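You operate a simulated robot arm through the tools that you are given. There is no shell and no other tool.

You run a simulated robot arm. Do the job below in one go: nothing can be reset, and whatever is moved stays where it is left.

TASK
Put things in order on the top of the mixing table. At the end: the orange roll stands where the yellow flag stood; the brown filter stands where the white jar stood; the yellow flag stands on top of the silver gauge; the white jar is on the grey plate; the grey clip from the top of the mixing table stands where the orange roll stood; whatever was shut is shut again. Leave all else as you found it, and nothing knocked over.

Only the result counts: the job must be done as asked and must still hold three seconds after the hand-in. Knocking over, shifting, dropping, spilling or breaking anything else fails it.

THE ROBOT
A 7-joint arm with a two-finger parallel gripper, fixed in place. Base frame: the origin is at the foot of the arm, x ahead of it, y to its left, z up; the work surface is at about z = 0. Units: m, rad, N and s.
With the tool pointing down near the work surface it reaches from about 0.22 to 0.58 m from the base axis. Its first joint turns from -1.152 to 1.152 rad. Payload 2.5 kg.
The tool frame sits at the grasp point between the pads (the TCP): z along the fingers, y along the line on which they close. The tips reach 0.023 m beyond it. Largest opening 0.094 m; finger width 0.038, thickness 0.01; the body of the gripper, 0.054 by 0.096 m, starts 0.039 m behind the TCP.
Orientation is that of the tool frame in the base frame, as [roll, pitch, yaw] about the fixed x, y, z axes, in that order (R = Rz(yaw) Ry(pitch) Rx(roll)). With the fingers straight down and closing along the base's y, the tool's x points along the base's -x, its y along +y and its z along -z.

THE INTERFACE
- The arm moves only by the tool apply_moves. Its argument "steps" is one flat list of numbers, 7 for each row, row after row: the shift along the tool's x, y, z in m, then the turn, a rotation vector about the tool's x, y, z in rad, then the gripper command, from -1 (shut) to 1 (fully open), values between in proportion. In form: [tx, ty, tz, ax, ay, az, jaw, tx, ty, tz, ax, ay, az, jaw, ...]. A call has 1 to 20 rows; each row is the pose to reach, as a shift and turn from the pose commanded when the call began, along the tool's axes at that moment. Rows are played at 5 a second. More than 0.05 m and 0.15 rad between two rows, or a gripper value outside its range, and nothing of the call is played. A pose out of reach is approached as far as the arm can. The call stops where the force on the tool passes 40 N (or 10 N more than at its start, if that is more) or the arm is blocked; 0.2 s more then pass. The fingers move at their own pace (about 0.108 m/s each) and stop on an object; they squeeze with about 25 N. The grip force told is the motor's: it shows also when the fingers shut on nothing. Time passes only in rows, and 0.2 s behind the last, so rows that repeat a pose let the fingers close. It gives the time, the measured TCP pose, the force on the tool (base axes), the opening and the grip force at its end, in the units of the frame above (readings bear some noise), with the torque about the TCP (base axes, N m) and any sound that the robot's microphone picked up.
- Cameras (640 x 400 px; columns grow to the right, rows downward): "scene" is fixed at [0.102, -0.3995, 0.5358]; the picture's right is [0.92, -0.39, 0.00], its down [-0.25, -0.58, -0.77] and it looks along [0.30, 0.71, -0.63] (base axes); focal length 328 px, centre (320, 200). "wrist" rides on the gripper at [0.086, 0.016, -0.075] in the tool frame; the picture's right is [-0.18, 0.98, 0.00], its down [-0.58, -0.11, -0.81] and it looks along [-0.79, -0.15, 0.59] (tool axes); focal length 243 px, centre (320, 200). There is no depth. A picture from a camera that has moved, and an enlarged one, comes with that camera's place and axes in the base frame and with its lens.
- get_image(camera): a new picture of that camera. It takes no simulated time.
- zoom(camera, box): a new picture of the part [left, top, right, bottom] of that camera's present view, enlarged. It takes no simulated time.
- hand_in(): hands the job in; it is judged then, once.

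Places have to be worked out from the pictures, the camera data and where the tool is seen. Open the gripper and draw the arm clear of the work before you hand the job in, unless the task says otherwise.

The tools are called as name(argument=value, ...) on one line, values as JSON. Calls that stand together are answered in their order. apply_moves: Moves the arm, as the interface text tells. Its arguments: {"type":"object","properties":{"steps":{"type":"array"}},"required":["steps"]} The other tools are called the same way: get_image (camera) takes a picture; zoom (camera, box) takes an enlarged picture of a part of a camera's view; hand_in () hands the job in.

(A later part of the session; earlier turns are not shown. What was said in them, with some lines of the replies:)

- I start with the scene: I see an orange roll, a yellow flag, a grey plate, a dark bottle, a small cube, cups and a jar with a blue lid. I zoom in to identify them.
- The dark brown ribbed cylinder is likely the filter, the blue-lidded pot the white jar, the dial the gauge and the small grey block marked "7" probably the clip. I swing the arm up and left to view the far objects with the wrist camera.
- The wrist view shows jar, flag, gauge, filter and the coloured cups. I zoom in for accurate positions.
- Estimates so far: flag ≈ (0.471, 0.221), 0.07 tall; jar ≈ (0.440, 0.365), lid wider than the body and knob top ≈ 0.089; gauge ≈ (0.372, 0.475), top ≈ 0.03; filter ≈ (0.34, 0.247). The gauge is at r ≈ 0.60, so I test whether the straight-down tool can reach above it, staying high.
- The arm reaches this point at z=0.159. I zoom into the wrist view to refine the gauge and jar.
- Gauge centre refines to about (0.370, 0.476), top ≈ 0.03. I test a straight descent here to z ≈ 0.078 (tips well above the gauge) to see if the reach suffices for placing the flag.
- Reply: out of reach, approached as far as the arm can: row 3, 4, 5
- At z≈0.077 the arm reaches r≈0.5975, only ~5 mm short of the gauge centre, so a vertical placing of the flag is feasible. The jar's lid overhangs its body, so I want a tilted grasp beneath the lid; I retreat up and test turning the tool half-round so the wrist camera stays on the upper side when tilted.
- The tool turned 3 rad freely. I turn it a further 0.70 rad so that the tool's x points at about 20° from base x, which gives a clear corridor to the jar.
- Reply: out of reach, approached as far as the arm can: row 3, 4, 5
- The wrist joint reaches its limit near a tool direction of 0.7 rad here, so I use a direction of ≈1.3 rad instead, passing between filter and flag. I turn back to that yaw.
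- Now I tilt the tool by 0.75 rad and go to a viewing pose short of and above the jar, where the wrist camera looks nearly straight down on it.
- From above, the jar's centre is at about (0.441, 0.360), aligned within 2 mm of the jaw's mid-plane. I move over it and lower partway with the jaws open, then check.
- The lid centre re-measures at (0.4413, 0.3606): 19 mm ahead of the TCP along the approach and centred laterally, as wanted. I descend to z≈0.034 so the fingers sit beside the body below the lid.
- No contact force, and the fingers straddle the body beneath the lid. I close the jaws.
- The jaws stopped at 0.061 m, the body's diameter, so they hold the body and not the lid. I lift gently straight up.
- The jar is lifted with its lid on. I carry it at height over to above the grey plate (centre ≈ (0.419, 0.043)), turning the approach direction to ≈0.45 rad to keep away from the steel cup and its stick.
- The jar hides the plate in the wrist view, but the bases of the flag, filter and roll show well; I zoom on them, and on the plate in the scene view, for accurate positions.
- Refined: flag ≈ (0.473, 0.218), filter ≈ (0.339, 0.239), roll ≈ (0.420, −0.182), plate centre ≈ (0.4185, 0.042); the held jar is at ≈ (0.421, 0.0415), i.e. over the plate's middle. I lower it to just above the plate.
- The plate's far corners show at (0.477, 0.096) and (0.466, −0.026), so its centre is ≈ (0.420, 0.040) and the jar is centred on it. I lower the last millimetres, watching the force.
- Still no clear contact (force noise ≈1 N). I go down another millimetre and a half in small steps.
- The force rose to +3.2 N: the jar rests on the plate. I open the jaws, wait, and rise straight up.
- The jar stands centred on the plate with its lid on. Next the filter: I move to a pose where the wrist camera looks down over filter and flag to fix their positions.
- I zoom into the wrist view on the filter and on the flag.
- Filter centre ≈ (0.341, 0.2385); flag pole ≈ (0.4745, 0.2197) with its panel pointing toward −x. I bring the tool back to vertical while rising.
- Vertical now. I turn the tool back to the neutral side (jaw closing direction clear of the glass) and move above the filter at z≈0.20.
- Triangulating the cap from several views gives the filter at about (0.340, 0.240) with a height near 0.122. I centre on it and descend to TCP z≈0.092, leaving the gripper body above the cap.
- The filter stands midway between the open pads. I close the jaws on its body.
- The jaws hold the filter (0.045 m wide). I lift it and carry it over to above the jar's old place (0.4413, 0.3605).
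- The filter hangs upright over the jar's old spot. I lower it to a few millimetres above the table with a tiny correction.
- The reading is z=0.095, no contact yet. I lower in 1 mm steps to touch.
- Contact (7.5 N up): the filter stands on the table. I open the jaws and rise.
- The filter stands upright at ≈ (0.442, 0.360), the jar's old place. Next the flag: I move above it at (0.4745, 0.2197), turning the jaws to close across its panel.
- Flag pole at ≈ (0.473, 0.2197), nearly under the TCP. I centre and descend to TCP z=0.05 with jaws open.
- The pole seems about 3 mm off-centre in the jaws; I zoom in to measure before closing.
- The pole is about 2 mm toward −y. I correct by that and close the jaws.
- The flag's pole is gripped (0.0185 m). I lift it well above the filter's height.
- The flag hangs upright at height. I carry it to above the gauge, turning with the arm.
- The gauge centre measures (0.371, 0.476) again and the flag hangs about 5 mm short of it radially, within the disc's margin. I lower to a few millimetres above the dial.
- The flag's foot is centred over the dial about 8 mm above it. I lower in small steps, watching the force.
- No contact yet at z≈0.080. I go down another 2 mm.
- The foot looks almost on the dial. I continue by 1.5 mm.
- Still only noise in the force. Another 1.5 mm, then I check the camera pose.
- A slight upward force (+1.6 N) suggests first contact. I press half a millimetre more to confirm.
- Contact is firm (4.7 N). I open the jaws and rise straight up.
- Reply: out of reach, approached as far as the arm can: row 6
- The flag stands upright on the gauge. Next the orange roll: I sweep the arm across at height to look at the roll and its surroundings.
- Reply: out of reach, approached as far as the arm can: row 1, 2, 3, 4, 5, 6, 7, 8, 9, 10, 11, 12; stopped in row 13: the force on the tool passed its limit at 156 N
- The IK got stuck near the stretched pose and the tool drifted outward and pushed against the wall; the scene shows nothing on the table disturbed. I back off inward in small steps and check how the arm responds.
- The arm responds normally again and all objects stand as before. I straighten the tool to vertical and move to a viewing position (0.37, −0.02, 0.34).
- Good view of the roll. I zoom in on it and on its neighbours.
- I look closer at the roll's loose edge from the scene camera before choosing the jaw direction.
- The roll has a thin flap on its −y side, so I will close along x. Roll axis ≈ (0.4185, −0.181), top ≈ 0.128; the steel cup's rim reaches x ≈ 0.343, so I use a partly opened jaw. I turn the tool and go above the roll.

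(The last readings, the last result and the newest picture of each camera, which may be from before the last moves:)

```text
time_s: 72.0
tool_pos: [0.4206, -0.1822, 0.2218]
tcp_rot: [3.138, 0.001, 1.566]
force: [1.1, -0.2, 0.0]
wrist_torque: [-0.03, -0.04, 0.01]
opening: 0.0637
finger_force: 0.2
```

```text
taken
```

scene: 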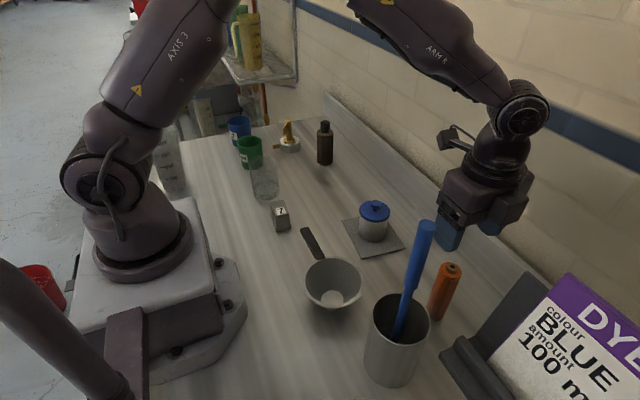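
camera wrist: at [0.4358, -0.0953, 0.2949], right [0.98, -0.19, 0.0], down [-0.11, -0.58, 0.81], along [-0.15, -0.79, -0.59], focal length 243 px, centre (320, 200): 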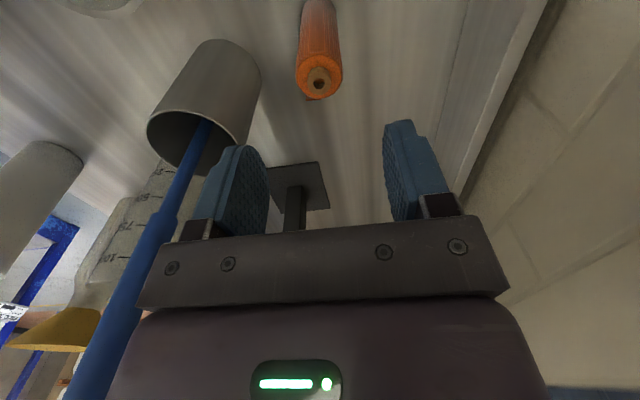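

The roll's core is at (0.418, −0.1815), just 1.4 mm off the jaw centre. I correct and descend to TCP z≈0.096.

apply_moves(steps=[0, -0.0014, 0.025, 0, 0, 0, 0.36, 0, -0.0014, 0.05, 0, 0, 0, 0.36, 0, -0.0014, 0.075, 0, 0, 0, 0.36, 0, -0.0014, 0.095, 0, 0, 0, 0.36, 0, -0.0014, 0.112, 0, 0, 0, 0.36, 0, -0.0014, 0.124, 0, 0, 0, 0.36, 0, -0.0014, 0.124, 0, 0, 0, 0.36])

get_image(camera="wrist")

zoom(camera="scene", box=[360, 160, 560, 340])

```text
time_s: 73.6
tool_pos: [0.4178, -0.1797, 0.097]
tcp_rot: [3.138, 0.0, 1.57]
force: [0.0, 0.0, 0.0]
wrist_torque: [0.0, -0.04, 0.01]
opening: 0.0639
finger_force: 0.1
```

```text
taken
camera wrist: at [0.4338, -0.0932, 0.1714], right [0.98, -0.18, 0.0], down [-0.11, -0.58, 0.81], along [-0.15, -0.79, -0.59], focal length 243 px, centre (320, 200)
```

wrist: 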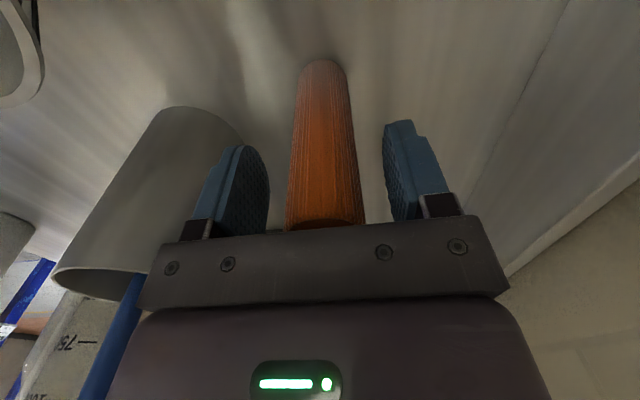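

```text
2.22 times, centred on (460, 250) of scene
camera zoom: at [0.102, -0.3995, 0.5358], right [0.92, -0.39, 0.0], down [-0.25, -0.58, -0.77], along [0.3, 0.71, -0.63], focal length 730 px, centre (9, 89)
```

zoom: 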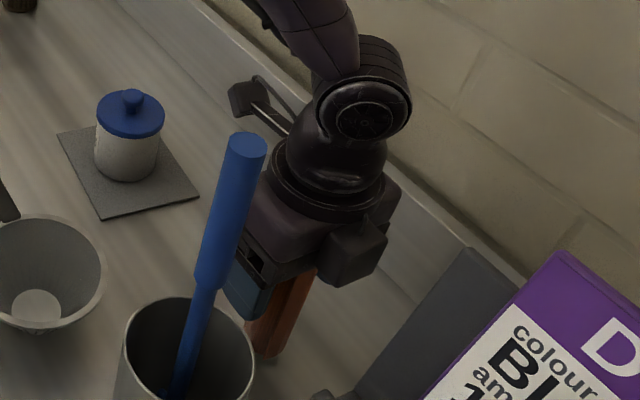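

The roll is between the pads, slightly (~3 mm) toward −y; I shift by that and close.

apply_moves(steps=[-0.0015, 0, 0, 0, 0, 0, 0.36, -0.003, 0, 0, 0, 0, 0, 0.36, -0.003, 0, 0, 0, 0, 0, 0, -0.003, 0, 0, 0, 0, 0, -1, -0.003, 0, 0, 0, 0, 0, -1, -0.003, 0, 0, 0, 0, 0, -1])

get_image(camera="wrist")

```text
time_s: 75.0
tool_pos: [0.4174, -0.1842, 0.0978]
tcp_rot: [3.138, 0.0, 1.569]
force: [-0.3, 0.5, 0.9]
wrist_torque: [-0.01, 0.0, -0.01]
opening: 0.0329
finger_force: 24.6
```

```text
taken
camera wrist: at [0.4335, -0.0969, 0.1713], right [0.98, -0.18, 0.0], down [-0.11, -0.58, 0.81], along [-0.15, -0.79, -0.59], focal length 243 px, centre (320, 200)
```

wrist: 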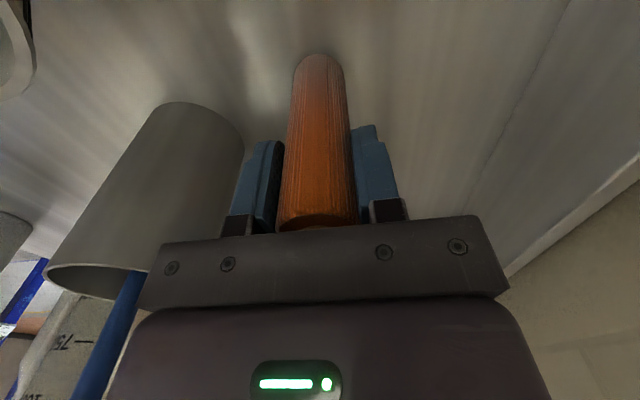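

Gripped at 0.033 m. I lift the roll straight up to clear everything.

apply_moves(steps=[0, 0, -0.015, 0, 0, 0, -1, 0, 0, -0.045, 0, 0, 0, -1, 0, 0, -0.08, 0, 0, 0, -1, 0, 0, -0.115, 0, 0, 0, -1, 0, 0, -0.145, 0, 0, 0, -1, 0, 0, -0.145, 0, 0, 0, -1])

get_image(camera="scene")

get_image(camera="wrist")

```text
time_s: 76.4
tool_pos: [0.4173, -0.1832, 0.2444]
tcp_rot: [3.138, 0.0, 1.569]
force: [-0.6, -0.7, -1.1]
wrist_torque: [-0.01, 0.0, -0.02]
opening: 0.0329
finger_force: 25.4
```

```text
taken
```

scene: 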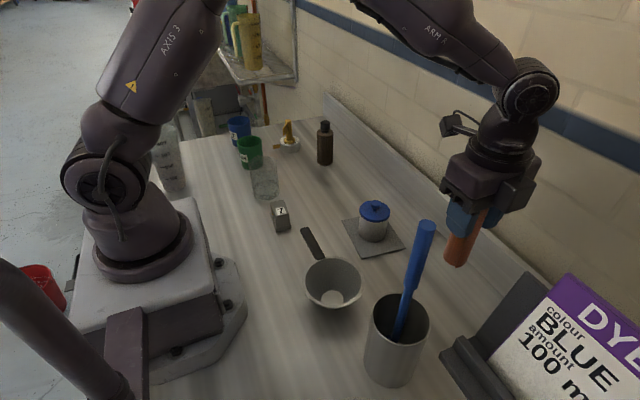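

```text
taken
camera wrist: at [0.4332, -0.0962, 0.3173], right [0.98, -0.18, 0.0], down [-0.11, -0.58, 0.81], along [-0.15, -0.79, -0.59], focal length 243 px, centre (320, 200)
```

wrist: 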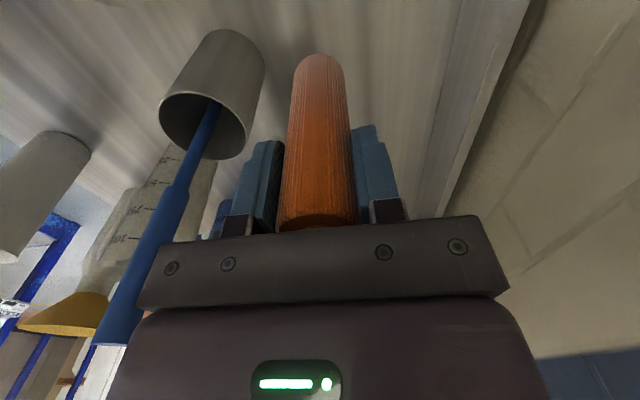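

The roll is clear. I carry it, keeping orientation, to above the flag's old place (0.473, 0.220).

apply_moves(steps=[0.0335, 0.0046, 0, 0, 0, 0, -1, 0.0671, 0.0092, 0, 0, 0, 0, -1, 0.1006, 0.0138, 0, 0, 0, 0, -1, 0.1342, 0.0184, 0, 0, 0, 0, -1, 0.1677, 0.023, 0, 0, 0, 0, -1, 0.2013, 0.0276, 0, 0, 0, 0, -1, 0.2348, 0.0321, 0, 0, 0, 0, -1, 0.2684, 0.0367, 0, 0, 0, 0, -1, 0.3019, 0.0413, 0, 0, 0, 0, -1, 0.3355, 0.0459, 0, 0, 0, 0, -1, 0.369, 0.0505, 0, 0, 0, 0, -1, 0.4026, 0.0551, 0, 0, 0, 0, -1, 0.4026, 0.0551, 0, 0, 0, 0, -1])

get_image(camera="wrist")

get_image(camera="scene")

```text
time_s: 79.2
tool_pos: [0.4738, 0.2188, 0.2438]
tcp_rot: [3.139, 0.0, 1.567]
force: [1.0, 0.3, -0.4]
wrist_torque: [-0.02, -0.02, -0.02]
opening: 0.0325
finger_force: 25.4
```

```text
taken
camera wrist: at [0.4901, 0.3052, 0.3168], right [0.98, -0.19, 0.0], down [-0.11, -0.58, 0.81], along [-0.15, -0.79, -0.59], focal length 243 px, centre (320, 200)
```

wrist: 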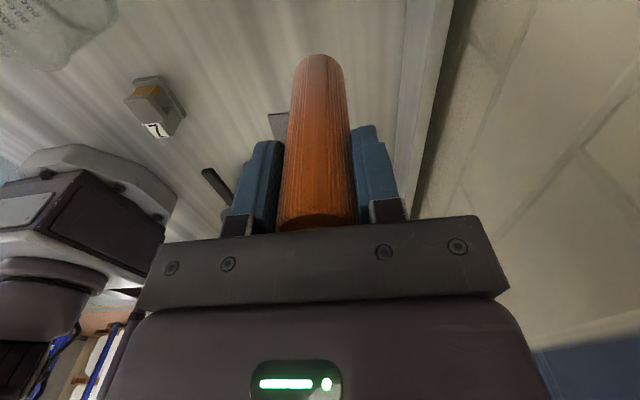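

```text
taken
```

scene: 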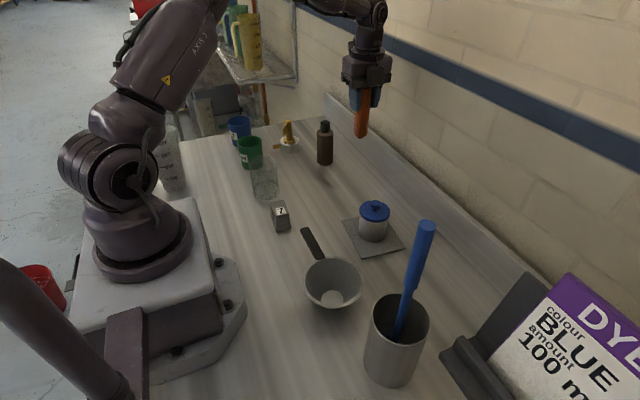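

I am over the flag's old place within a millimetre. I lower the roll to a few millimetres above the table.

apply_moves(steps=[0.0008, -0.0008, 0.025, 0, 0, 0, -1, 0.0008, -0.0008, 0.05, 0, 0, 0, -1, 0.0008, -0.0008, 0.075, 0, 0, 0, -1, 0.0008, -0.0008, 0.1, 0, 0, 0, -1, 0.0008, -0.0008, 0.12, 0, 0, 0, -1, 0.0008, -0.0008, 0.133, 0, 0, 0, -1, 0.0008, -0.0008, 0.14, 0, 0, 0, -1, 0.0008, -0.0008, 0.14, 0, 0, 0, -1])

zoom(camera="scene", box=[280, 90, 440, 250])

```text
time_s: 81.0
tool_pos: [0.473, 0.2188, 0.1053]
tcp_rot: [3.138, -0.001, 1.571]
force: [-0.5, -0.4, -0.5]
wrist_torque: [0.0, -0.01, -0.02]
opening: 0.0324
finger_force: 25.2
```

```text
2.50 times, centred on (360, 170) of scene
camera zoom: at [0.102, -0.3995, 0.5358], right [0.92, -0.39, 0.0], down [-0.25, -0.58, -0.77], along [0.3, 0.71, -0.63], focal length 821 px, centre (220, 275)
```

zoom: 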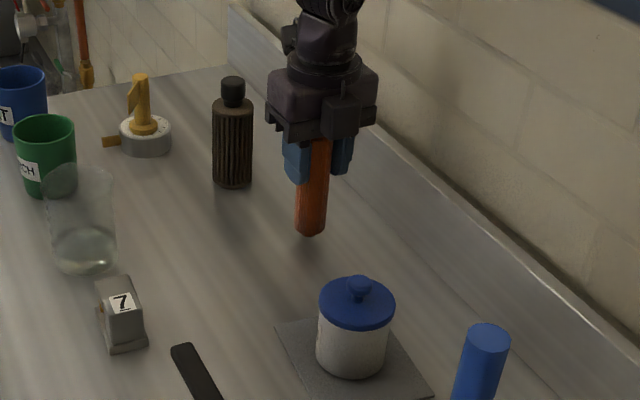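

About 6 mm remain by the height reading. I lower in 1.5 mm steps to contact.

apply_moves(steps=[0, 0, 0.0015, 0, 0, 0, -1, 0, 0, 0.003, 0, 0, 0, -1, 0, 0, 0.0045, 0, 0, 0, -1, 0, 0, 0.0055, 0, 0, 0, -1, 0, 0, 0.0055, 0, 0, 0, -1])

```text
time_s: 82.2
tool_pos: [0.4726, 0.2191, 0.0979]
tcp_rot: [3.137, 0.002, 1.571]
force: [-0.6, -0.1, 0.2]
wrist_torque: [0.0, -0.01, 0.01]
opening: 0.0323
finger_force: 24.6
```

Near the grasp height but not yet pressing; another 1.5 mm.

apply_moves(steps=[0, 0, 0.0007, 0, 0, 0, -1, 0, 0, 0.0014, 0, 0, 0, -1, 0, 0, 0.0014, 0, 0, 0, -1])

```text
time_s: 83.0
tool_pos: [0.4724, 0.22, 0.0975]
tcp_rot: [3.136, -0.001, 1.571]
force: [-7.0, -1.6, 18.8]
wrist_torque: [-0.15, 0.75, 0.04]
opening: 0.0326
finger_force: 25.3
```

Firm contact (18.8 N). I ease up 0.7 mm, then open the jaws.

apply_moves(steps=[0, 0, -0.0007, 0, 0, 0, -1, 0, 0, -0.0007, 0, 0, 0, -1])

```text
time_s: 83.6
tool_pos: [0.4721, 0.2192, 0.0972]
tcp_rot: [3.137, -0.003, 1.57]
force: [-3.4, 0.7, 15.9]
wrist_torque: [0.16, 0.36, 0.01]
opening: 0.0326
finger_force: 24.8
```

Still 16 N; I ease up another 0.8 mm.

apply_moves(steps=[0, 0, -0.0008, 0, 0, 0, -1, 0, 0, -0.0008, 0, 0, 0, -1])

get_image(camera="wrist")

zoom(camera="scene", box=[320, 130, 400, 200])

```text
time_s: 84.2
tool_pos: [0.4722, 0.2188, 0.0969]
tcp_rot: [3.138, 0.0, 1.569]
force: [0.6, 1.2, 3.6]
wrist_torque: [0.16, -0.11, 0.02]
opening: 0.0322
finger_force: 24.9
```

```text
taken
camera wrist: at [0.4887, 0.3059, 0.1709], right [0.98, -0.19, 0.0], down [-0.11, -0.58, 0.81], along [-0.15, -0.79, -0.59], focal length 243 px, centre (320, 200)
```

wrist: 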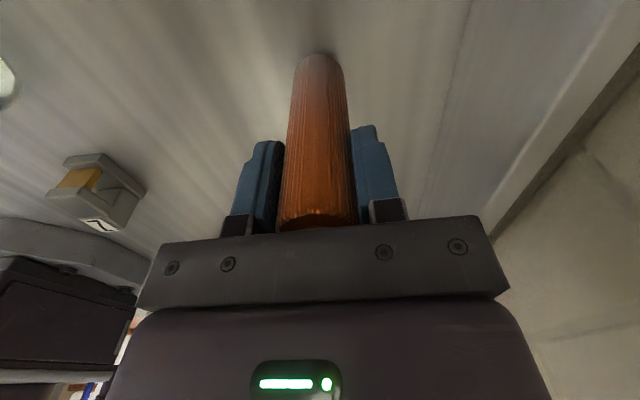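

```text
5.71 times, centred on (360, 165) of scene
camera zoom: at [0.102, -0.3995, 0.5358], right [0.92, -0.39, 0.0], down [-0.25, -0.58, -0.77], along [0.3, 0.71, -0.63], focal length 1877 px, centre (91, 400)
```

zoom: 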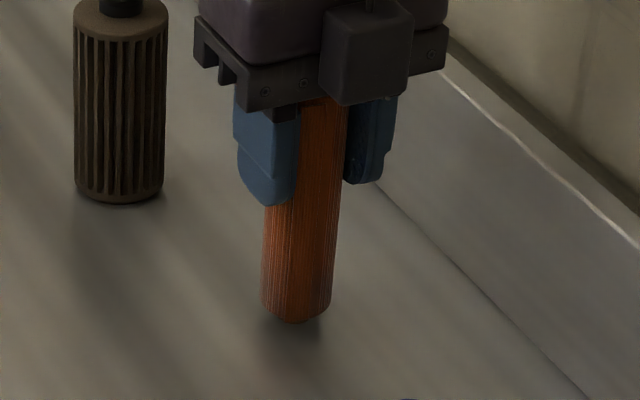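

Contact is down to 3.6 N with the roll upright. I open the jaws and rise.

apply_moves(steps=[0, 0, 0, 0, 0, 0, -0.2, 0, 0, 0, 0, 0, 0, 0.1, 0, 0, 0, 0, 0, 0, 0.36, 0, 0, 0, 0, 0, 0, 0.36])

zoom(camera="scene", box=[320, 130, 400, 200])

```text
time_s: 85.2
tool_pos: [0.472, 0.2192, 0.0983]
tcp_rot: [3.138, 0.001, 1.57]
force: [-0.8, -0.2, -0.3]
wrist_torque: [-0.04, 0.01, 0.02]
opening: 0.0636
finger_force: 0.0
```

```text
5.71 times, centred on (360, 165) of scene
camera zoom: at [0.102, -0.3995, 0.5358], right [0.92, -0.39, 0.0], down [-0.25, -0.58, -0.77], along [0.3, 0.71, -0.63], focal length 1877 px, centre (91, 400)
```

zoom: 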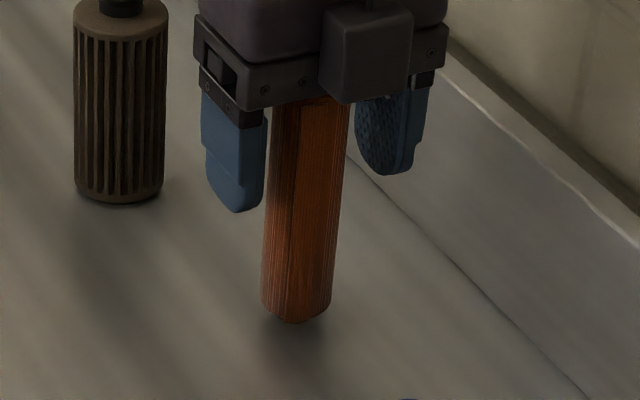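

The roll stands on its own. I rise straight up.

apply_moves(steps=[0, 0, -0.015, 0, 0, 0, 0.36, 0, 0, -0.045, 0, 0, 0, 0.36, 0, 0, -0.085, 0, 0, 0, 0.36, 0, 0, -0.125, 0, 0, 0, 0.36, 0, 0, -0.16, 0, 0, 0, 0.36])

get_image(camera="wrist")

get_image(camera="scene")

```text
time_s: 86.4
tool_pos: [0.4722, 0.2169, 0.2566]
tcp_rot: [3.136, 0.0, 1.569]
force: [0.4, 0.3, -0.2]
wrist_torque: [0.02, 0.01, 0.0]
opening: 0.0637
finger_force: 0.1
```

```text
taken
camera wrist: at [0.4887, 0.3046, 0.3297], right [0.98, -0.18, 0.0], down [-0.11, -0.58, 0.81], along [-0.15, -0.79, -0.59], focal length 243 px, centre (320, 200)
```

wrist: 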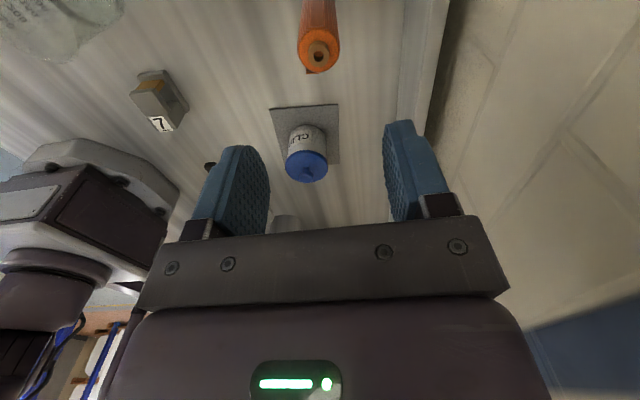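

```text
taken
```

scene: 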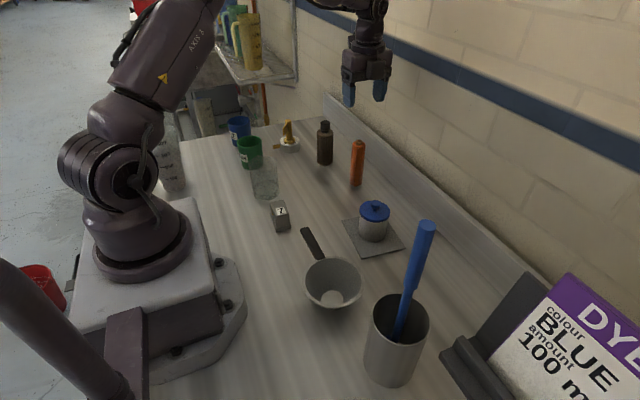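

The roll stands at ≈ (0.472, 0.222). Now the grey clip: I zoom on it from the wrist view.

zoom(camera="wrist", box=[110, 50, 206, 140])

zoom(camera="scene", box=[250, 190, 310, 240])

```text
4.44 times, centred on (158, 95) of wrist
camera zoom: at [0.4887, 0.3046, 0.3297], right [0.98, -0.18, 0.0], down [-0.11, -0.58, 0.81], along [-0.15, -0.79, -0.59], focal length 1078 px, centre (1040, 667)
```

zoom: 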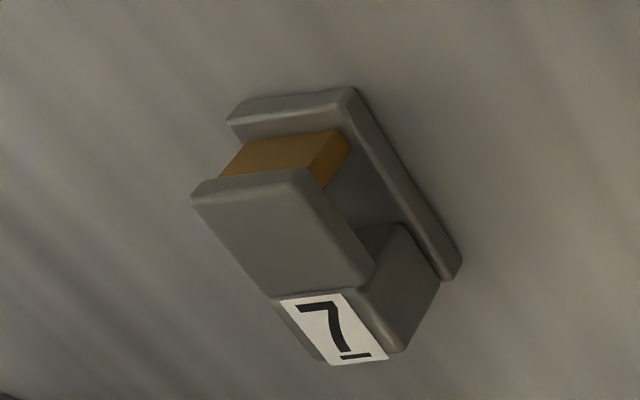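

```text
8.00 times, centred on (280, 215) of scene
camera zoom: at [0.102, -0.3995, 0.5358], right [0.92, -0.39, 0.0], down [-0.25, -0.58, -0.77], along [0.3, 0.71, -0.63], focal length 2628 px, centre (640, 80)
```

zoom: 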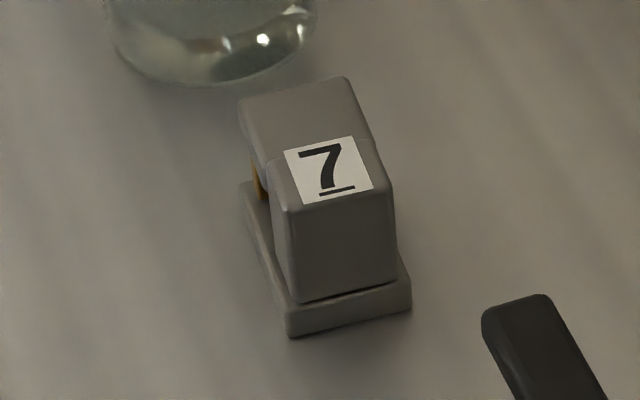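

The clip is about 0.037 wide (x), 0.057 long (y), 0.045 tall, centred near (0.239, 0.160). To keep the wrist camera away from the glass I will approach with the camera on the −y side, so I turn the tool round by π while moving above it.

apply_moves(steps=[-0.0029, -0.0117, 0.0018, 0, 0, -0.15, 0.5, -0.0059, -0.0233, 0.0036, 0, 0, -0.3, 0.5, -0.0088, -0.035, 0.0054, 0, 0, -0.45, 0.5, -0.0118, -0.0466, 0.0072, 0, 0, -0.6, 0.5, -0.0147, -0.0583, 0.009, 0, 0, -0.75, 0.5, -0.0177, -0.0699, 0.0108, 0, 0, -0.9, 0.5, -0.0206, -0.0816, 0.0126, 0, 0, -1.05, 0.5, -0.0236, -0.0932, 0.0144, 0, 0, -1.2, 0.5, -0.0265, -0.1049, 0.0162, 0, 0, -1.35, 0.5, -0.0295, -0.1166, 0.018, 0, 0, -1.5, 0.5, -0.0324, -0.1282, 0.0198, 0, 0, -1.65, 0.5, -0.0353, -0.1399, 0.0216, 0, 0, -1.8, 0.5, -0.0383, -0.1515, 0.0234, 0, 0, -1.95, 0.5, -0.0412, -0.1632, 0.0252, 0, 0, -2.1, 0.5, -0.0442, -0.1748, 0.027, 0, 0, -2.25, 0.5, -0.0471, -0.1865, 0.0288, 0, 0, -2.4, 0.5, -0.0501, -0.1981, 0.0306, 0, 0, -2.55, 0.5, -0.053, -0.2098, 0.0324, 0, 0, -2.7, 0.5, -0.056, -0.2214, 0.0342, 0, 0, -2.85, 0.5, -0.0589, -0.2331, 0.036, 0, 0, -3.0, 0.5])

get_image(camera="wrist")

get_image(camera="scene")

```text
time_s: 90.6
tool_pos: [0.2394, 0.1615, 0.2207]
tcp_rot: [-3.138, 0.002, -1.71]
force: [0.1, -0.2, -0.4]
wrist_torque: [0.01, 0.05, -0.02]
opening: 0.0709
finger_force: 0.0
```

```text
taken
camera wrist: at [0.211, 0.0771, 0.2939], right [-0.95, 0.32, 0.0], down [0.19, 0.56, 0.81], along [0.26, 0.76, -0.59], focal length 243 px, centre (320, 200)
```

wrist: 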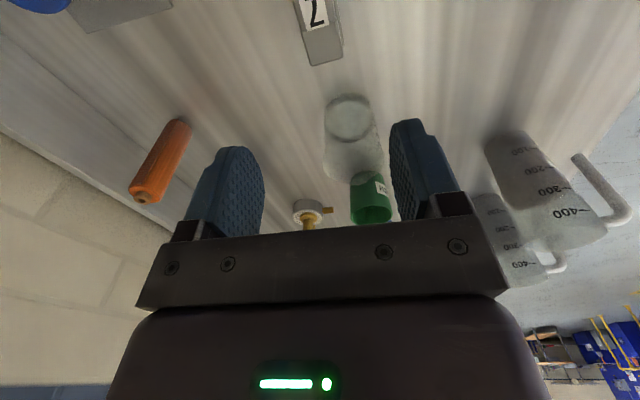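

```text
taken
```

scene: 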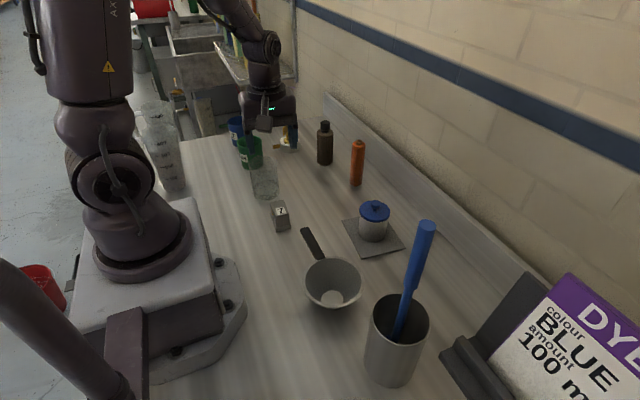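

The turn worked. I zoom on the clip, at the top of the wrist view.

zoom(camera="wrist", box=[272, 0, 368, 80])

```text
5.00 times, centred on (320, 40) of wrist
camera zoom: at [0.211, 0.0771, 0.2939], right [-0.95, 0.32, 0.0], down [0.19, 0.56, 0.81], along [0.26, 0.76, -0.59], focal length 1213 px, centre (320, 1000)
```

zoom: 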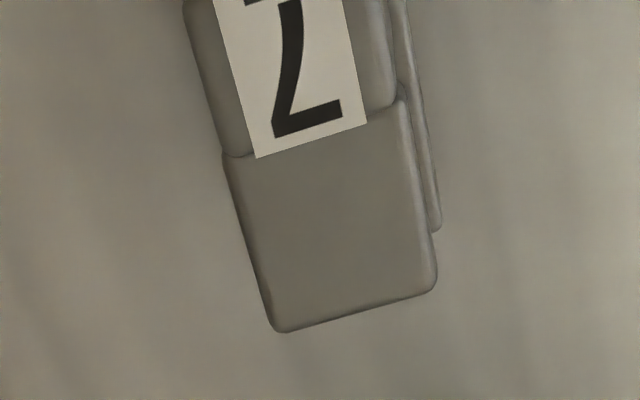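

The clip's centre is ≈ (0.2388, 0.158), turned by only about −2°. I align the jaws and descend over it to TCP z≈0.039.

apply_moves(steps=[0.0021, -0.0004, 0.02, 0, 0, -0.052, 0.5, 0.0021, -0.0004, 0.04, 0, 0, -0.104, 0.5, 0.0021, -0.0004, 0.07, 0, 0, -0.104, 0.5, 0.0021, -0.0004, 0.1, 0, 0, -0.104, 0.5, 0.0021, -0.0004, 0.12, 0, 0, -0.104, 0.5, 0.0021, -0.0004, 0.13, 0, 0, -0.104, 0.5, 0.0021, -0.0004, 0.13, 0, 0, -0.104, 0.5])

get_image(camera="wrist")

zoom(camera="scene", box=[200, 120, 360, 280])

```text
time_s: 92.2
tool_pos: [0.2408, 0.1568, 0.0897]
tcp_rot: [-3.139, -0.001, -1.611]
force: [-0.4, -0.1, 0.3]
wrist_torque: [-0.01, 0.02, -0.04]
opening: 0.0705
finger_force: 0.1
```

```text
taken
camera wrist: at [0.2212, 0.0722, 0.1643], right [-0.98, 0.22, 0.0], down [0.13, 0.58, 0.81], along [0.18, 0.79, -0.59], focal length 243 px, centre (320, 200)
```

wrist: 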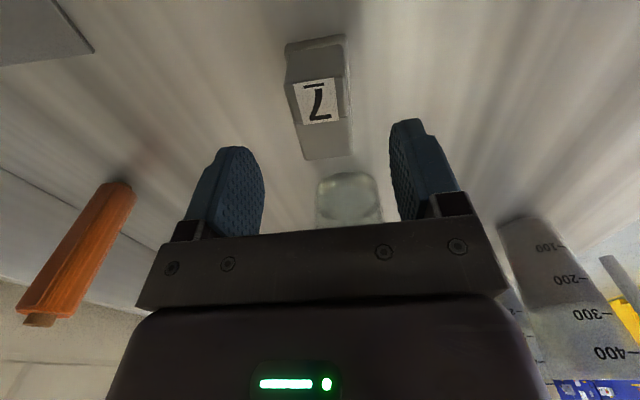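

```text
2.50 times, centred on (280, 200) of scene
camera zoom: at [0.102, -0.3995, 0.5358], right [0.92, -0.39, 0.0], down [-0.25, -0.58, -0.77], along [0.3, 0.71, -0.63], focal length 821 px, centre (420, 200)
```

zoom: 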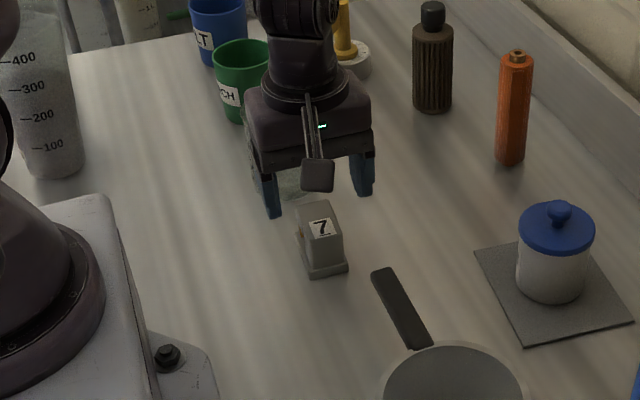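

The clip's centre is ≈ (0.239, 0.157), rotated ≈ −4°. I make the tiny correction and descend the last 5 cm.

apply_moves(steps=[0.0006, 0.0017, 0.012, 0, 0, 0.03, 0.5, 0.0006, 0.0017, 0.025, 0, 0, 0.03, 0.5, 0.0006, 0.0017, 0.038, 0, 0, 0.03, 0.5, 0.0006, 0.0017, 0.05, 0, 0, 0.03, 0.5, 0.0006, 0.0017, 0.05, 0, 0, 0.03, 0.5])

get_image(camera="wrist")

zoom(camera="scene", box=[230, 150, 330, 250])

```text
time_s: 93.4
tool_pos: [0.2388, 0.1566, 0.0403]
tcp_rot: [-3.138, 0.002, -1.642]
force: [0.7, -0.3, -0.7]
wrist_torque: [0.01, 0.01, 0.03]
opening: 0.0705
finger_force: 0.0
```

```text
taken
camera wrist: at [0.216, 0.0722, 0.1136], right [-0.97, 0.25, 0.0], down [0.15, 0.57, 0.81], along [0.2, 0.78, -0.59], focal length 243 px, centre (320, 200)
```

wrist: 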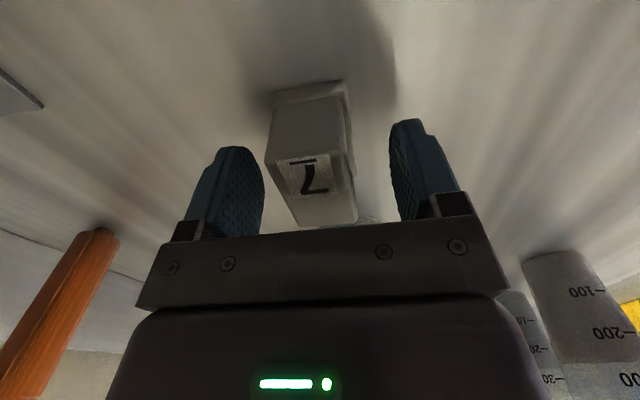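

```text
4.00 times, centred on (280, 200) of scene
camera zoom: at [0.102, -0.3995, 0.5358], right [0.92, -0.39, 0.0], down [-0.25, -0.58, -0.77], along [0.3, 0.71, -0.63], focal length 1314 px, centre (480, 200)
```

zoom: 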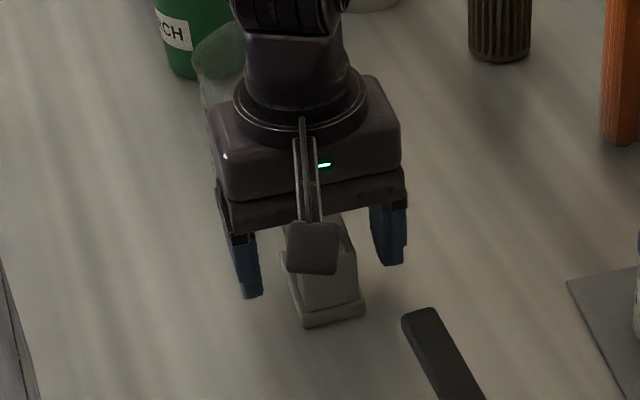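

The clip sits between the pads with a ~2 mm offset. I correct, lower 3 mm and close.

apply_moves(steps=[0, -0.002, 0.0015, 0, 0, 0, 0.5, 0, -0.002, 0.003, 0, 0, 0, 0.5, 0, -0.002, 0.003, 0, 0, 0, 0.1, 0, -0.002, 0.003, 0, 0, 0, -1, 0, -0.002, 0.003, 0, 0, 0, -1, 0, -0.002, 0.003, 0, 0, 0, -1])

get_image(camera="wrist")

zoom(camera="scene", box=[230, 150, 330, 250])

```text
time_s: 94.8
tool_pos: [0.2412, 0.157, 0.0373]
tcp_rot: [-3.138, -0.001, -1.639]
force: [0.3, 0.2, 1.4]
wrist_torque: [0.09, -0.08, 0.0]
opening: 0.0335
finger_force: 25.0
```

```text
taken
camera wrist: at [0.2178, 0.0725, 0.1114], right [-0.97, 0.25, 0.0], down [0.15, 0.57, 0.81], along [0.2, 0.78, -0.59], focal length 243 px, centre (320, 200)
```

wrist: 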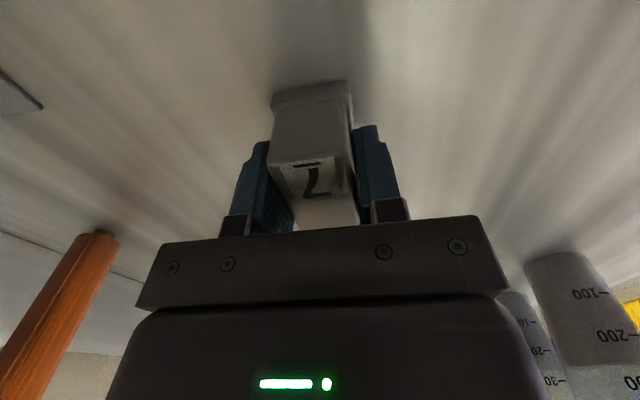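

```text
4.00 times, centred on (280, 200) of scene
camera zoom: at [0.102, -0.3995, 0.5358], right [0.92, -0.39, 0.0], down [-0.25, -0.58, -0.77], along [0.3, 0.71, -0.63], focal length 1314 px, centre (480, 200)
```

zoom: 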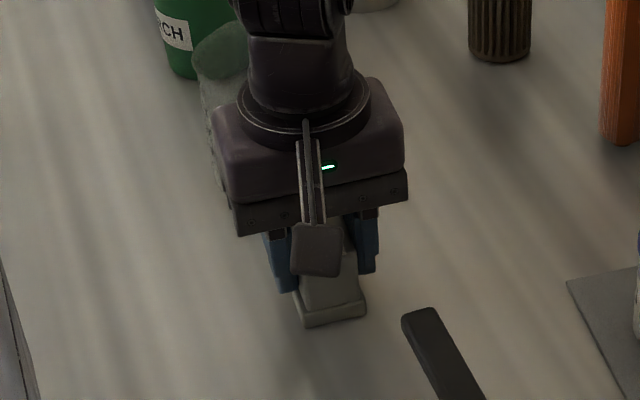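

The clip is gripped (0.0335). I lift it straight up first.

apply_moves(steps=[0, 0, -0.01, 0, 0, 0, -1, 0, 0, -0.03, 0, 0, 0, -1, 0, 0, -0.06, 0, 0, 0, -1, 0, 0, -0.1, 0, 0, 0, -1, 0, 0, -0.14, 0, 0, 0, -1, 0, 0, -0.17, 0, 0, 0, -1, 0, 0, -0.17, 0, 0, 0, -1])

get_image(camera="wrist")

get_image(camera="scene")

```text
time_s: 96.4
tool_pos: [0.2397, 0.1572, 0.2077]
tcp_rot: [-3.139, -0.002, -1.638]
force: [0.8, 0.8, -2.2]
wrist_torque: [0.0, -0.02, 0.02]
opening: 0.0336
finger_force: 25.8
```

```text
taken
camera wrist: at [0.2168, 0.0722, 0.281], right [-0.97, 0.25, 0.0], down [0.15, 0.57, 0.81], along [0.2, 0.78, -0.59], focal length 243 px, centre (320, 200)
```

wrist: 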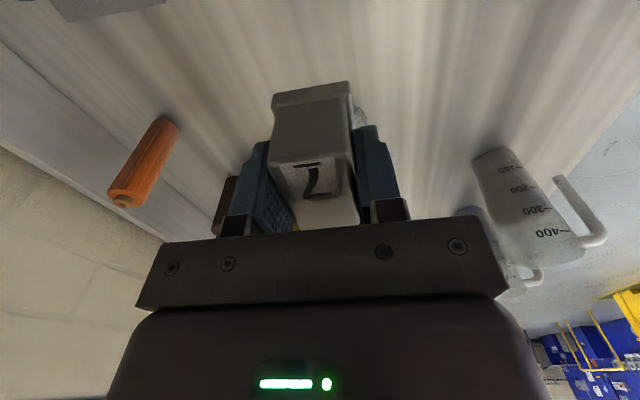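

```text
taken
```

scene: 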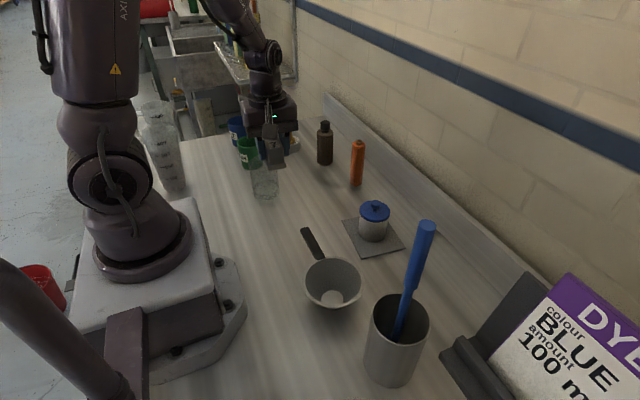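

The clip hangs firmly. I carry it to above the roll's old place (0.4185, −0.183), turning the tool so the camera ends on the +y side, away from the cup and stick.

apply_moves(steps=[0.0164, -0.0101, 0, 0, 0, 0.15, -1, 0.0327, -0.0202, 0, 0, 0, 0.3, -1, 0.0491, -0.0303, 0, 0, 0, 0.45, -1, 0.0654, -0.0403, 0, 0, 0, 0.6, -1, 0.0818, -0.0504, 0, 0, 0, 0.75, -1, 0.0981, -0.0605, 0, 0, 0, 0.9, -1, 0.1145, -0.0706, 0, 0, 0, 1.05, -1, 0.1308, -0.0807, 0, 0, 0, 1.2, -1, 0.1472, -0.0908, 0, 0, 0, 1.35, -1, 0.1635, -0.1009, 0, 0, 0, 1.5, -1, 0.1799, -0.1109, 0, 0, 0, 1.65, -1, 0.1962, -0.121, 0, 0, 0, 1.8, -1, 0.2126, -0.1311, 0, 0, 0, 1.95, -1, 0.2289, -0.1412, 0, 0, 0, 2.1, -1, 0.2453, -0.1513, 0, 0, 0, 2.25, -1, 0.2616, -0.1614, 0, 0, 0, 2.4, -1, 0.278, -0.1714, 0, 0, 0, 2.55, -1, 0.2943, -0.1815, 0, 0, 0, 2.7, -1, 0.3107, -0.1916, 0, 0, 0, 2.85, -1, 0.327, -0.2017, 0, 0, 0, 3.0, -1])

get_image(camera="wrist")

get_image(camera="scene")

```text
time_s: 100.6
tool_pos: [0.4174, -0.1824, 0.2064]
tcp_rot: [3.138, 0.0, 1.641]
force: [-0.4, 0.2, -1.9]
wrist_torque: [-0.01, 0.01, -0.02]
opening: 0.0336
finger_force: 25.0
```

```text
taken
camera wrist: at [0.4275, -0.0955, 0.2804], right [0.99, -0.12, 0.0], down [-0.07, -0.59, 0.81], along [-0.09, -0.8, -0.59], focal length 243 px, centre (320, 200)
```

wrist: 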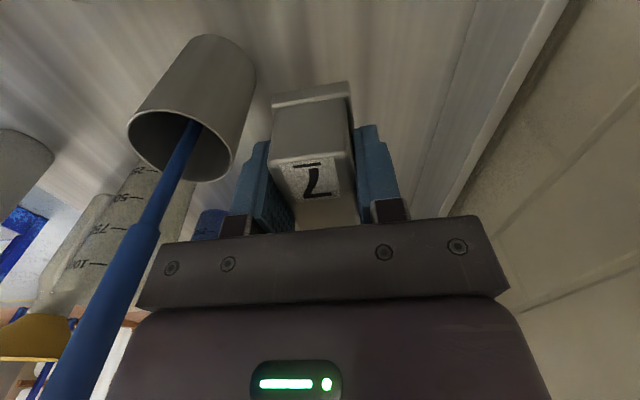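

```text
taken
```

scene: 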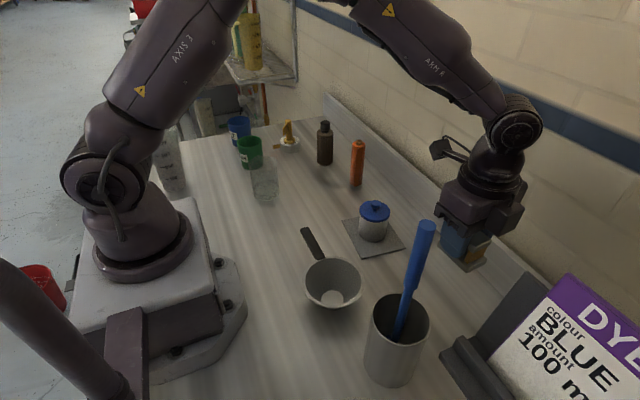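

The clip is above the roll's old place. I lower it to a few millimetres above the table.

apply_moves(steps=[-0.0007, 0.001, 0.025, 0, 0, 0, -1, -0.0007, 0.001, 0.055, 0, 0, 0, -1, -0.0007, 0.001, 0.085, 0, 0, 0, -1, -0.0007, 0.001, 0.115, 0, 0, 0, -1, -0.0007, 0.001, 0.14, 0, 0, 0, -1, -0.0007, 0.001, 0.155, 0, 0, 0, -1, -0.0007, 0.001, 0.163, 0, 0, 0, -1, -0.0007, 0.001, 0.163, 0, 0, 0, -1])

get_image(camera="wrist")

zoom(camera="scene", box=[380, 200, 540, 360])

```text
time_s: 102.4
tool_pos: [0.4199, -0.1824, 0.0453]
tcp_rot: [3.14, 0.001, 1.645]
force: [-0.6, 0.5, -3.0]
wrist_torque: [-0.02, 0.01, -0.02]
opening: 0.0335
finger_force: 25.0
```

```text
taken
camera wrist: at [0.4296, -0.0956, 0.1184], right [0.99, -0.11, 0.0], down [-0.07, -0.59, 0.81], along [-0.09, -0.8, -0.59], focal length 243 px, centre (320, 200)
```

wrist: 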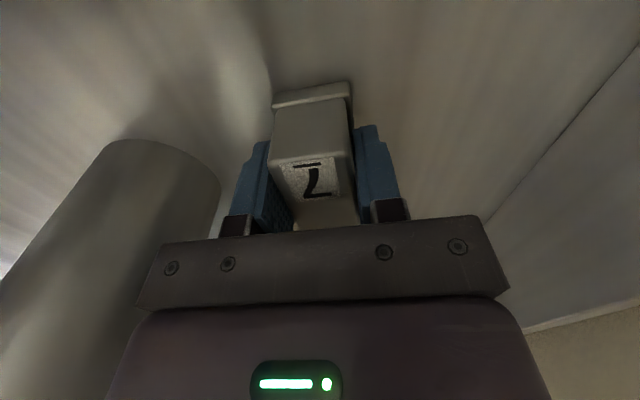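

```text
2.50 times, centred on (460, 280) of scene
camera zoom: at [0.102, -0.3995, 0.5358], right [0.92, -0.39, 0.0], down [-0.25, -0.58, -0.77], along [0.3, 0.71, -0.63], focal length 821 px, centre (-30, 0)
```

zoom: 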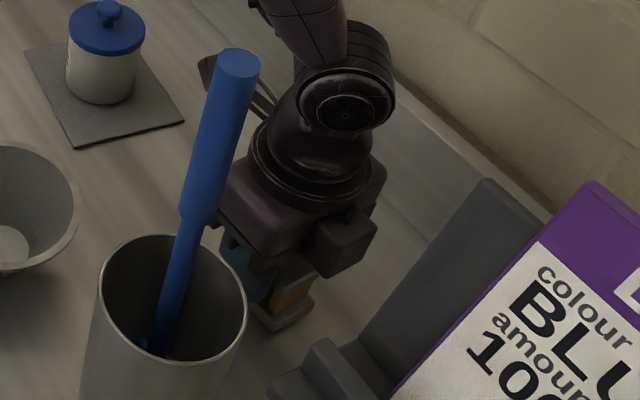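

About 7 mm remain. I lower 5.5 mm in small steps.

apply_moves(steps=[0, 0, 0.002, 0, 0, 0, -1, 0, 0, 0.004, 0, 0, 0, -1, 0, 0, 0.0055, 0, 0, 0, -1, 0, 0, 0.0055, 0, 0, 0, -1])

```text
time_s: 103.4
tool_pos: [0.4211, -0.1835, 0.0379]
tcp_rot: [3.138, 0.001, 1.644]
force: [-0.7, -0.2, -2.1]
wrist_torque: [-0.01, 0.0, -0.04]
opening: 0.0335
finger_force: 24.4
```

No contact yet (weight still ≈ −2 N). I go down another 1.2 mm in fine steps.

apply_moves(steps=[0, 0, 0.0006, 0, 0, 0, -1, 0, 0, 0.0012, 0, 0, 0, -1, 0, 0, 0.0012, 0, 0, 0, -1])

```text
time_s: 104.2
tool_pos: [0.4218, -0.1834, 0.0382]
tcp_rot: [3.136, 0.0, 1.644]
force: [-0.8, 0.9, 0.0]
wrist_torque: [-0.04, 0.09, -0.05]
opening: 0.0337
finger_force: 25.0
```

Contact is just beginning (force now 0). I check the camera pose for the exact position.

get_image(camera="wrist")

```text
taken
camera wrist: at [0.4299, -0.0953, 0.1118], right [0.99, -0.11, 0.0], down [-0.07, -0.59, 0.81], along [-0.09, -0.8, -0.59], focal length 243 px, centre (320, 200)
```

wrist: 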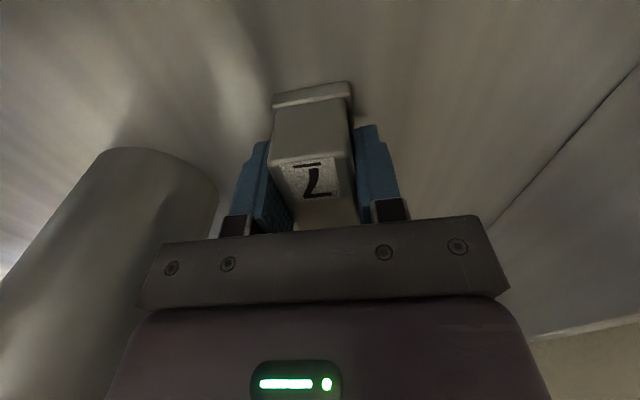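

Position ≈ (0.420, −0.182), within 2 mm of the roll's old place. I press 0.7 mm more to seat it.

apply_moves(steps=[0, 0, 0.0007, 0, 0, 0, -1, 0, 0, 0.0007, 0, 0, 0, -1])

```text
time_s: 104.8
tool_pos: [0.4203, -0.1826, 0.0382]
tcp_rot: [3.138, -0.001, 1.645]
force: [-1.5, 1.0, 3.7]
wrist_torque: [-0.13, 0.13, -0.06]
opening: 0.0335
finger_force: 24.7
```

The clip is seated (+3.7 N). I open the jaws partly and rise straight up.

apply_moves(steps=[0, 0, 0, 0, 0, 0, -0.2, 0, 0, 0, 0, 0, 0, 0.1, 0, 0, 0, 0, 0, 0, 0.45, 0, 0, 0, 0, 0, 0, 0.45])

apply_moves(steps=[0, 0, -0.01, 0, 0, 0, 0.45, 0, 0, -0.03, 0, 0, 0, 0.45, 0, 0, -0.06, 0, 0, 0, 0.45, 0, 0, -0.1, 0, 0, 0, 0.45, 0, 0, -0.14, 0, 0, 0, 0.45, 0, 0, -0.18, 0, 0, 0, 0.45])

get_image(camera="wrist")

get_image(camera="scene")

```text
time_s: 105.8
tool_pos: [0.4205, -0.1824, 0.0378]
tcp_rot: [3.136, -0.001, 1.645]
force: [-0.7, 0.7, -0.8]
wrist_torque: [0.03, 0.0, 0.02]
opening: 0.0681
finger_force: 0.0
```

```text
time_s: 107.2
tool_pos: [0.4201, -0.1857, 0.2182]
tcp_rot: [3.138, 0.0, 1.644]
force: [-0.4, 0.2, 0.7]
wrist_torque: [0.01, 0.01, 0.0]
opening: 0.0678
finger_force: 0.0
```

```text
taken
camera wrist: at [0.4301, -0.0974, 0.2916], right [0.99, -0.11, 0.0], down [-0.07, -0.59, 0.81], along [-0.09, -0.8, -0.59], focal length 243 px, centre (320, 200)
```

wrist: 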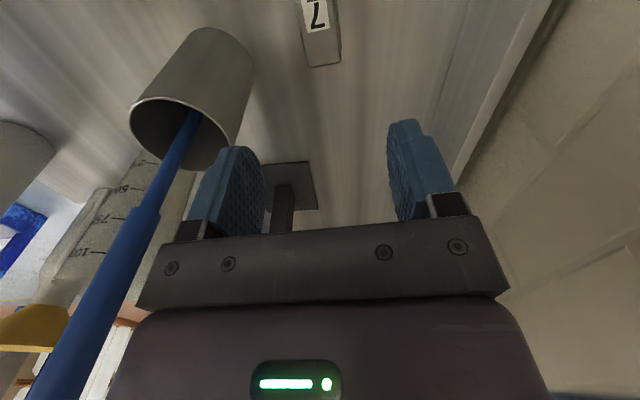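

```text
taken
```

scene: 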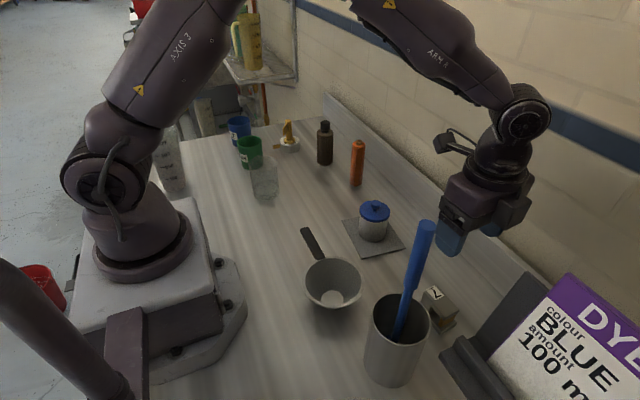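

All five objects are placed. I draw the arm up and clear with the jaws open, then inspect the table.

apply_moves(steps=[0, 0, -0.03, 0, 0, 0, 1, 0.01, 0, -0.06, 0, 0, 0, 1, 0.04, -0.005, -0.08, 0, 0, 0, 1, 0.075, -0.01, -0.1, 0, 0, 0, 1, 0.11, -0.015, -0.11, 0, 0, 0, 1, 0.145, -0.02, -0.12, 0, 0, 0, 1, 0.145, -0.02, -0.12, 0, 0, 0, 1])

get_image(camera="scene")

zoom(camera="scene", box=[220, 90, 400, 230])

zoom(camera="scene", box=[330, 180, 490, 340])

get_image(camera="wrist")

```text
time_s: 108.8
tool_pos: [0.3883, -0.0378, 0.338]
tcp_rot: [3.139, 0.0, 1.645]
force: [-0.3, -0.6, 0.0]
wrist_torque: [0.0, -0.03, 0.02]
opening: 0.0938
finger_force: 0.1
```

```text
taken
```

scene: 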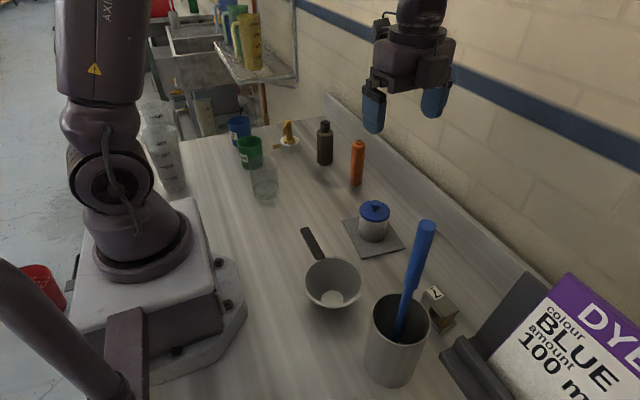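

```text
2.86 times, centred on (310, 160) of scene
camera zoom: at [0.102, -0.3995, 0.5358], right [0.92, -0.39, 0.0], down [-0.25, -0.58, -0.77], along [0.3, 0.71, -0.63], focal length 939 px, centre (349, 314)
```

zoom: 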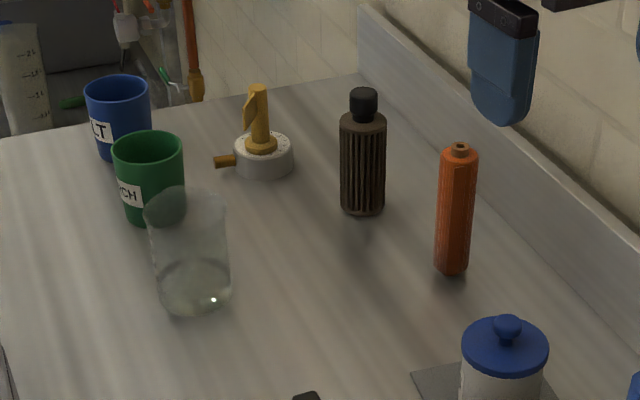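

```text
2.50 times, centred on (410, 260) of scene
camera zoom: at [0.102, -0.3995, 0.5358], right [0.92, -0.39, 0.0], down [-0.25, -0.58, -0.77], along [0.3, 0.71, -0.63], focal length 821 px, centre (95, 50)
```

zoom: 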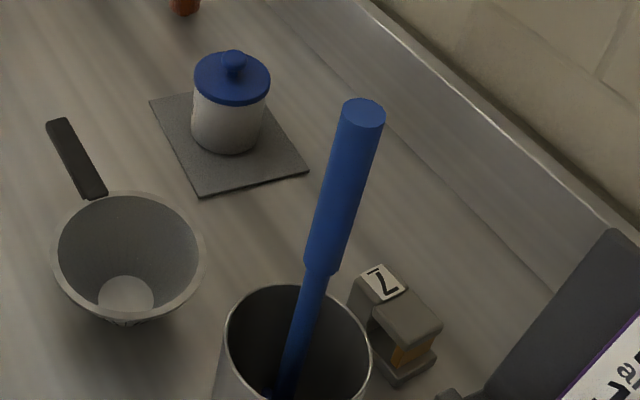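

```text
taken
camera wrist: at [0.3977, 0.0493, 0.4126], right [0.99, -0.11, 0.0], down [-0.07, -0.59, 0.81], along [-0.09, -0.8, -0.59], focal length 243 px, centre (320, 200)
```

wrist: 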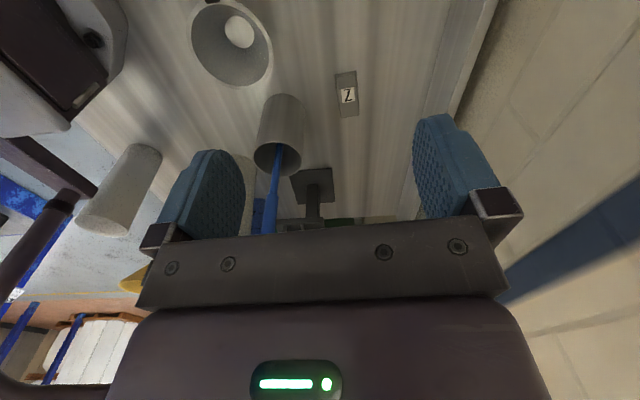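

The final check shows every object upright and in its place:
- **Flag:** standing on the gauge.
- **Filter:** at the jar's old place.
- **Roll:** at the flag's old place.
- **Jar:** lidded and centred on the plate.
- **Clip:** at the roll's old place.

The bowl, cups and glass look untouched, and the arm is clear with the jaws open. I hand in.

hand_in()

```text
The job is handed in.
```

The job is handed in, and in the last pictures everything on the mixing table stood where you asked, upright. I placed objects by camera measurement, so positions are good to a few millimetres, not exact.

| Object | Now stands | Fit |
|---|---|---|
| Orange roll | where the yellow flag stood | about 2 mm off |
| Brown filter | where the white jar stood | about 1 mm off |
| Yellow flag | on top of the silver gauge | about 4–5 mm off centre, because the arm was at the end of its reach |
| White jar | on the grey plate | centred, lid still on (I never opened it) |
| Grey clip | where the orange roll stood | about 2 mm off; turned end for end compared with before |

**Wall contact:** after I set the flag down, the arm drifted outward and the gripper pushed against the wall, at up to 156 N, until the move stopped itself. I backed it off at once. The pictures afterwards showed nothing on the table had moved.

The bowl, steel cup with the stick, coloured cups and glass look as they did at the start. The gripper is open and clear of the work.
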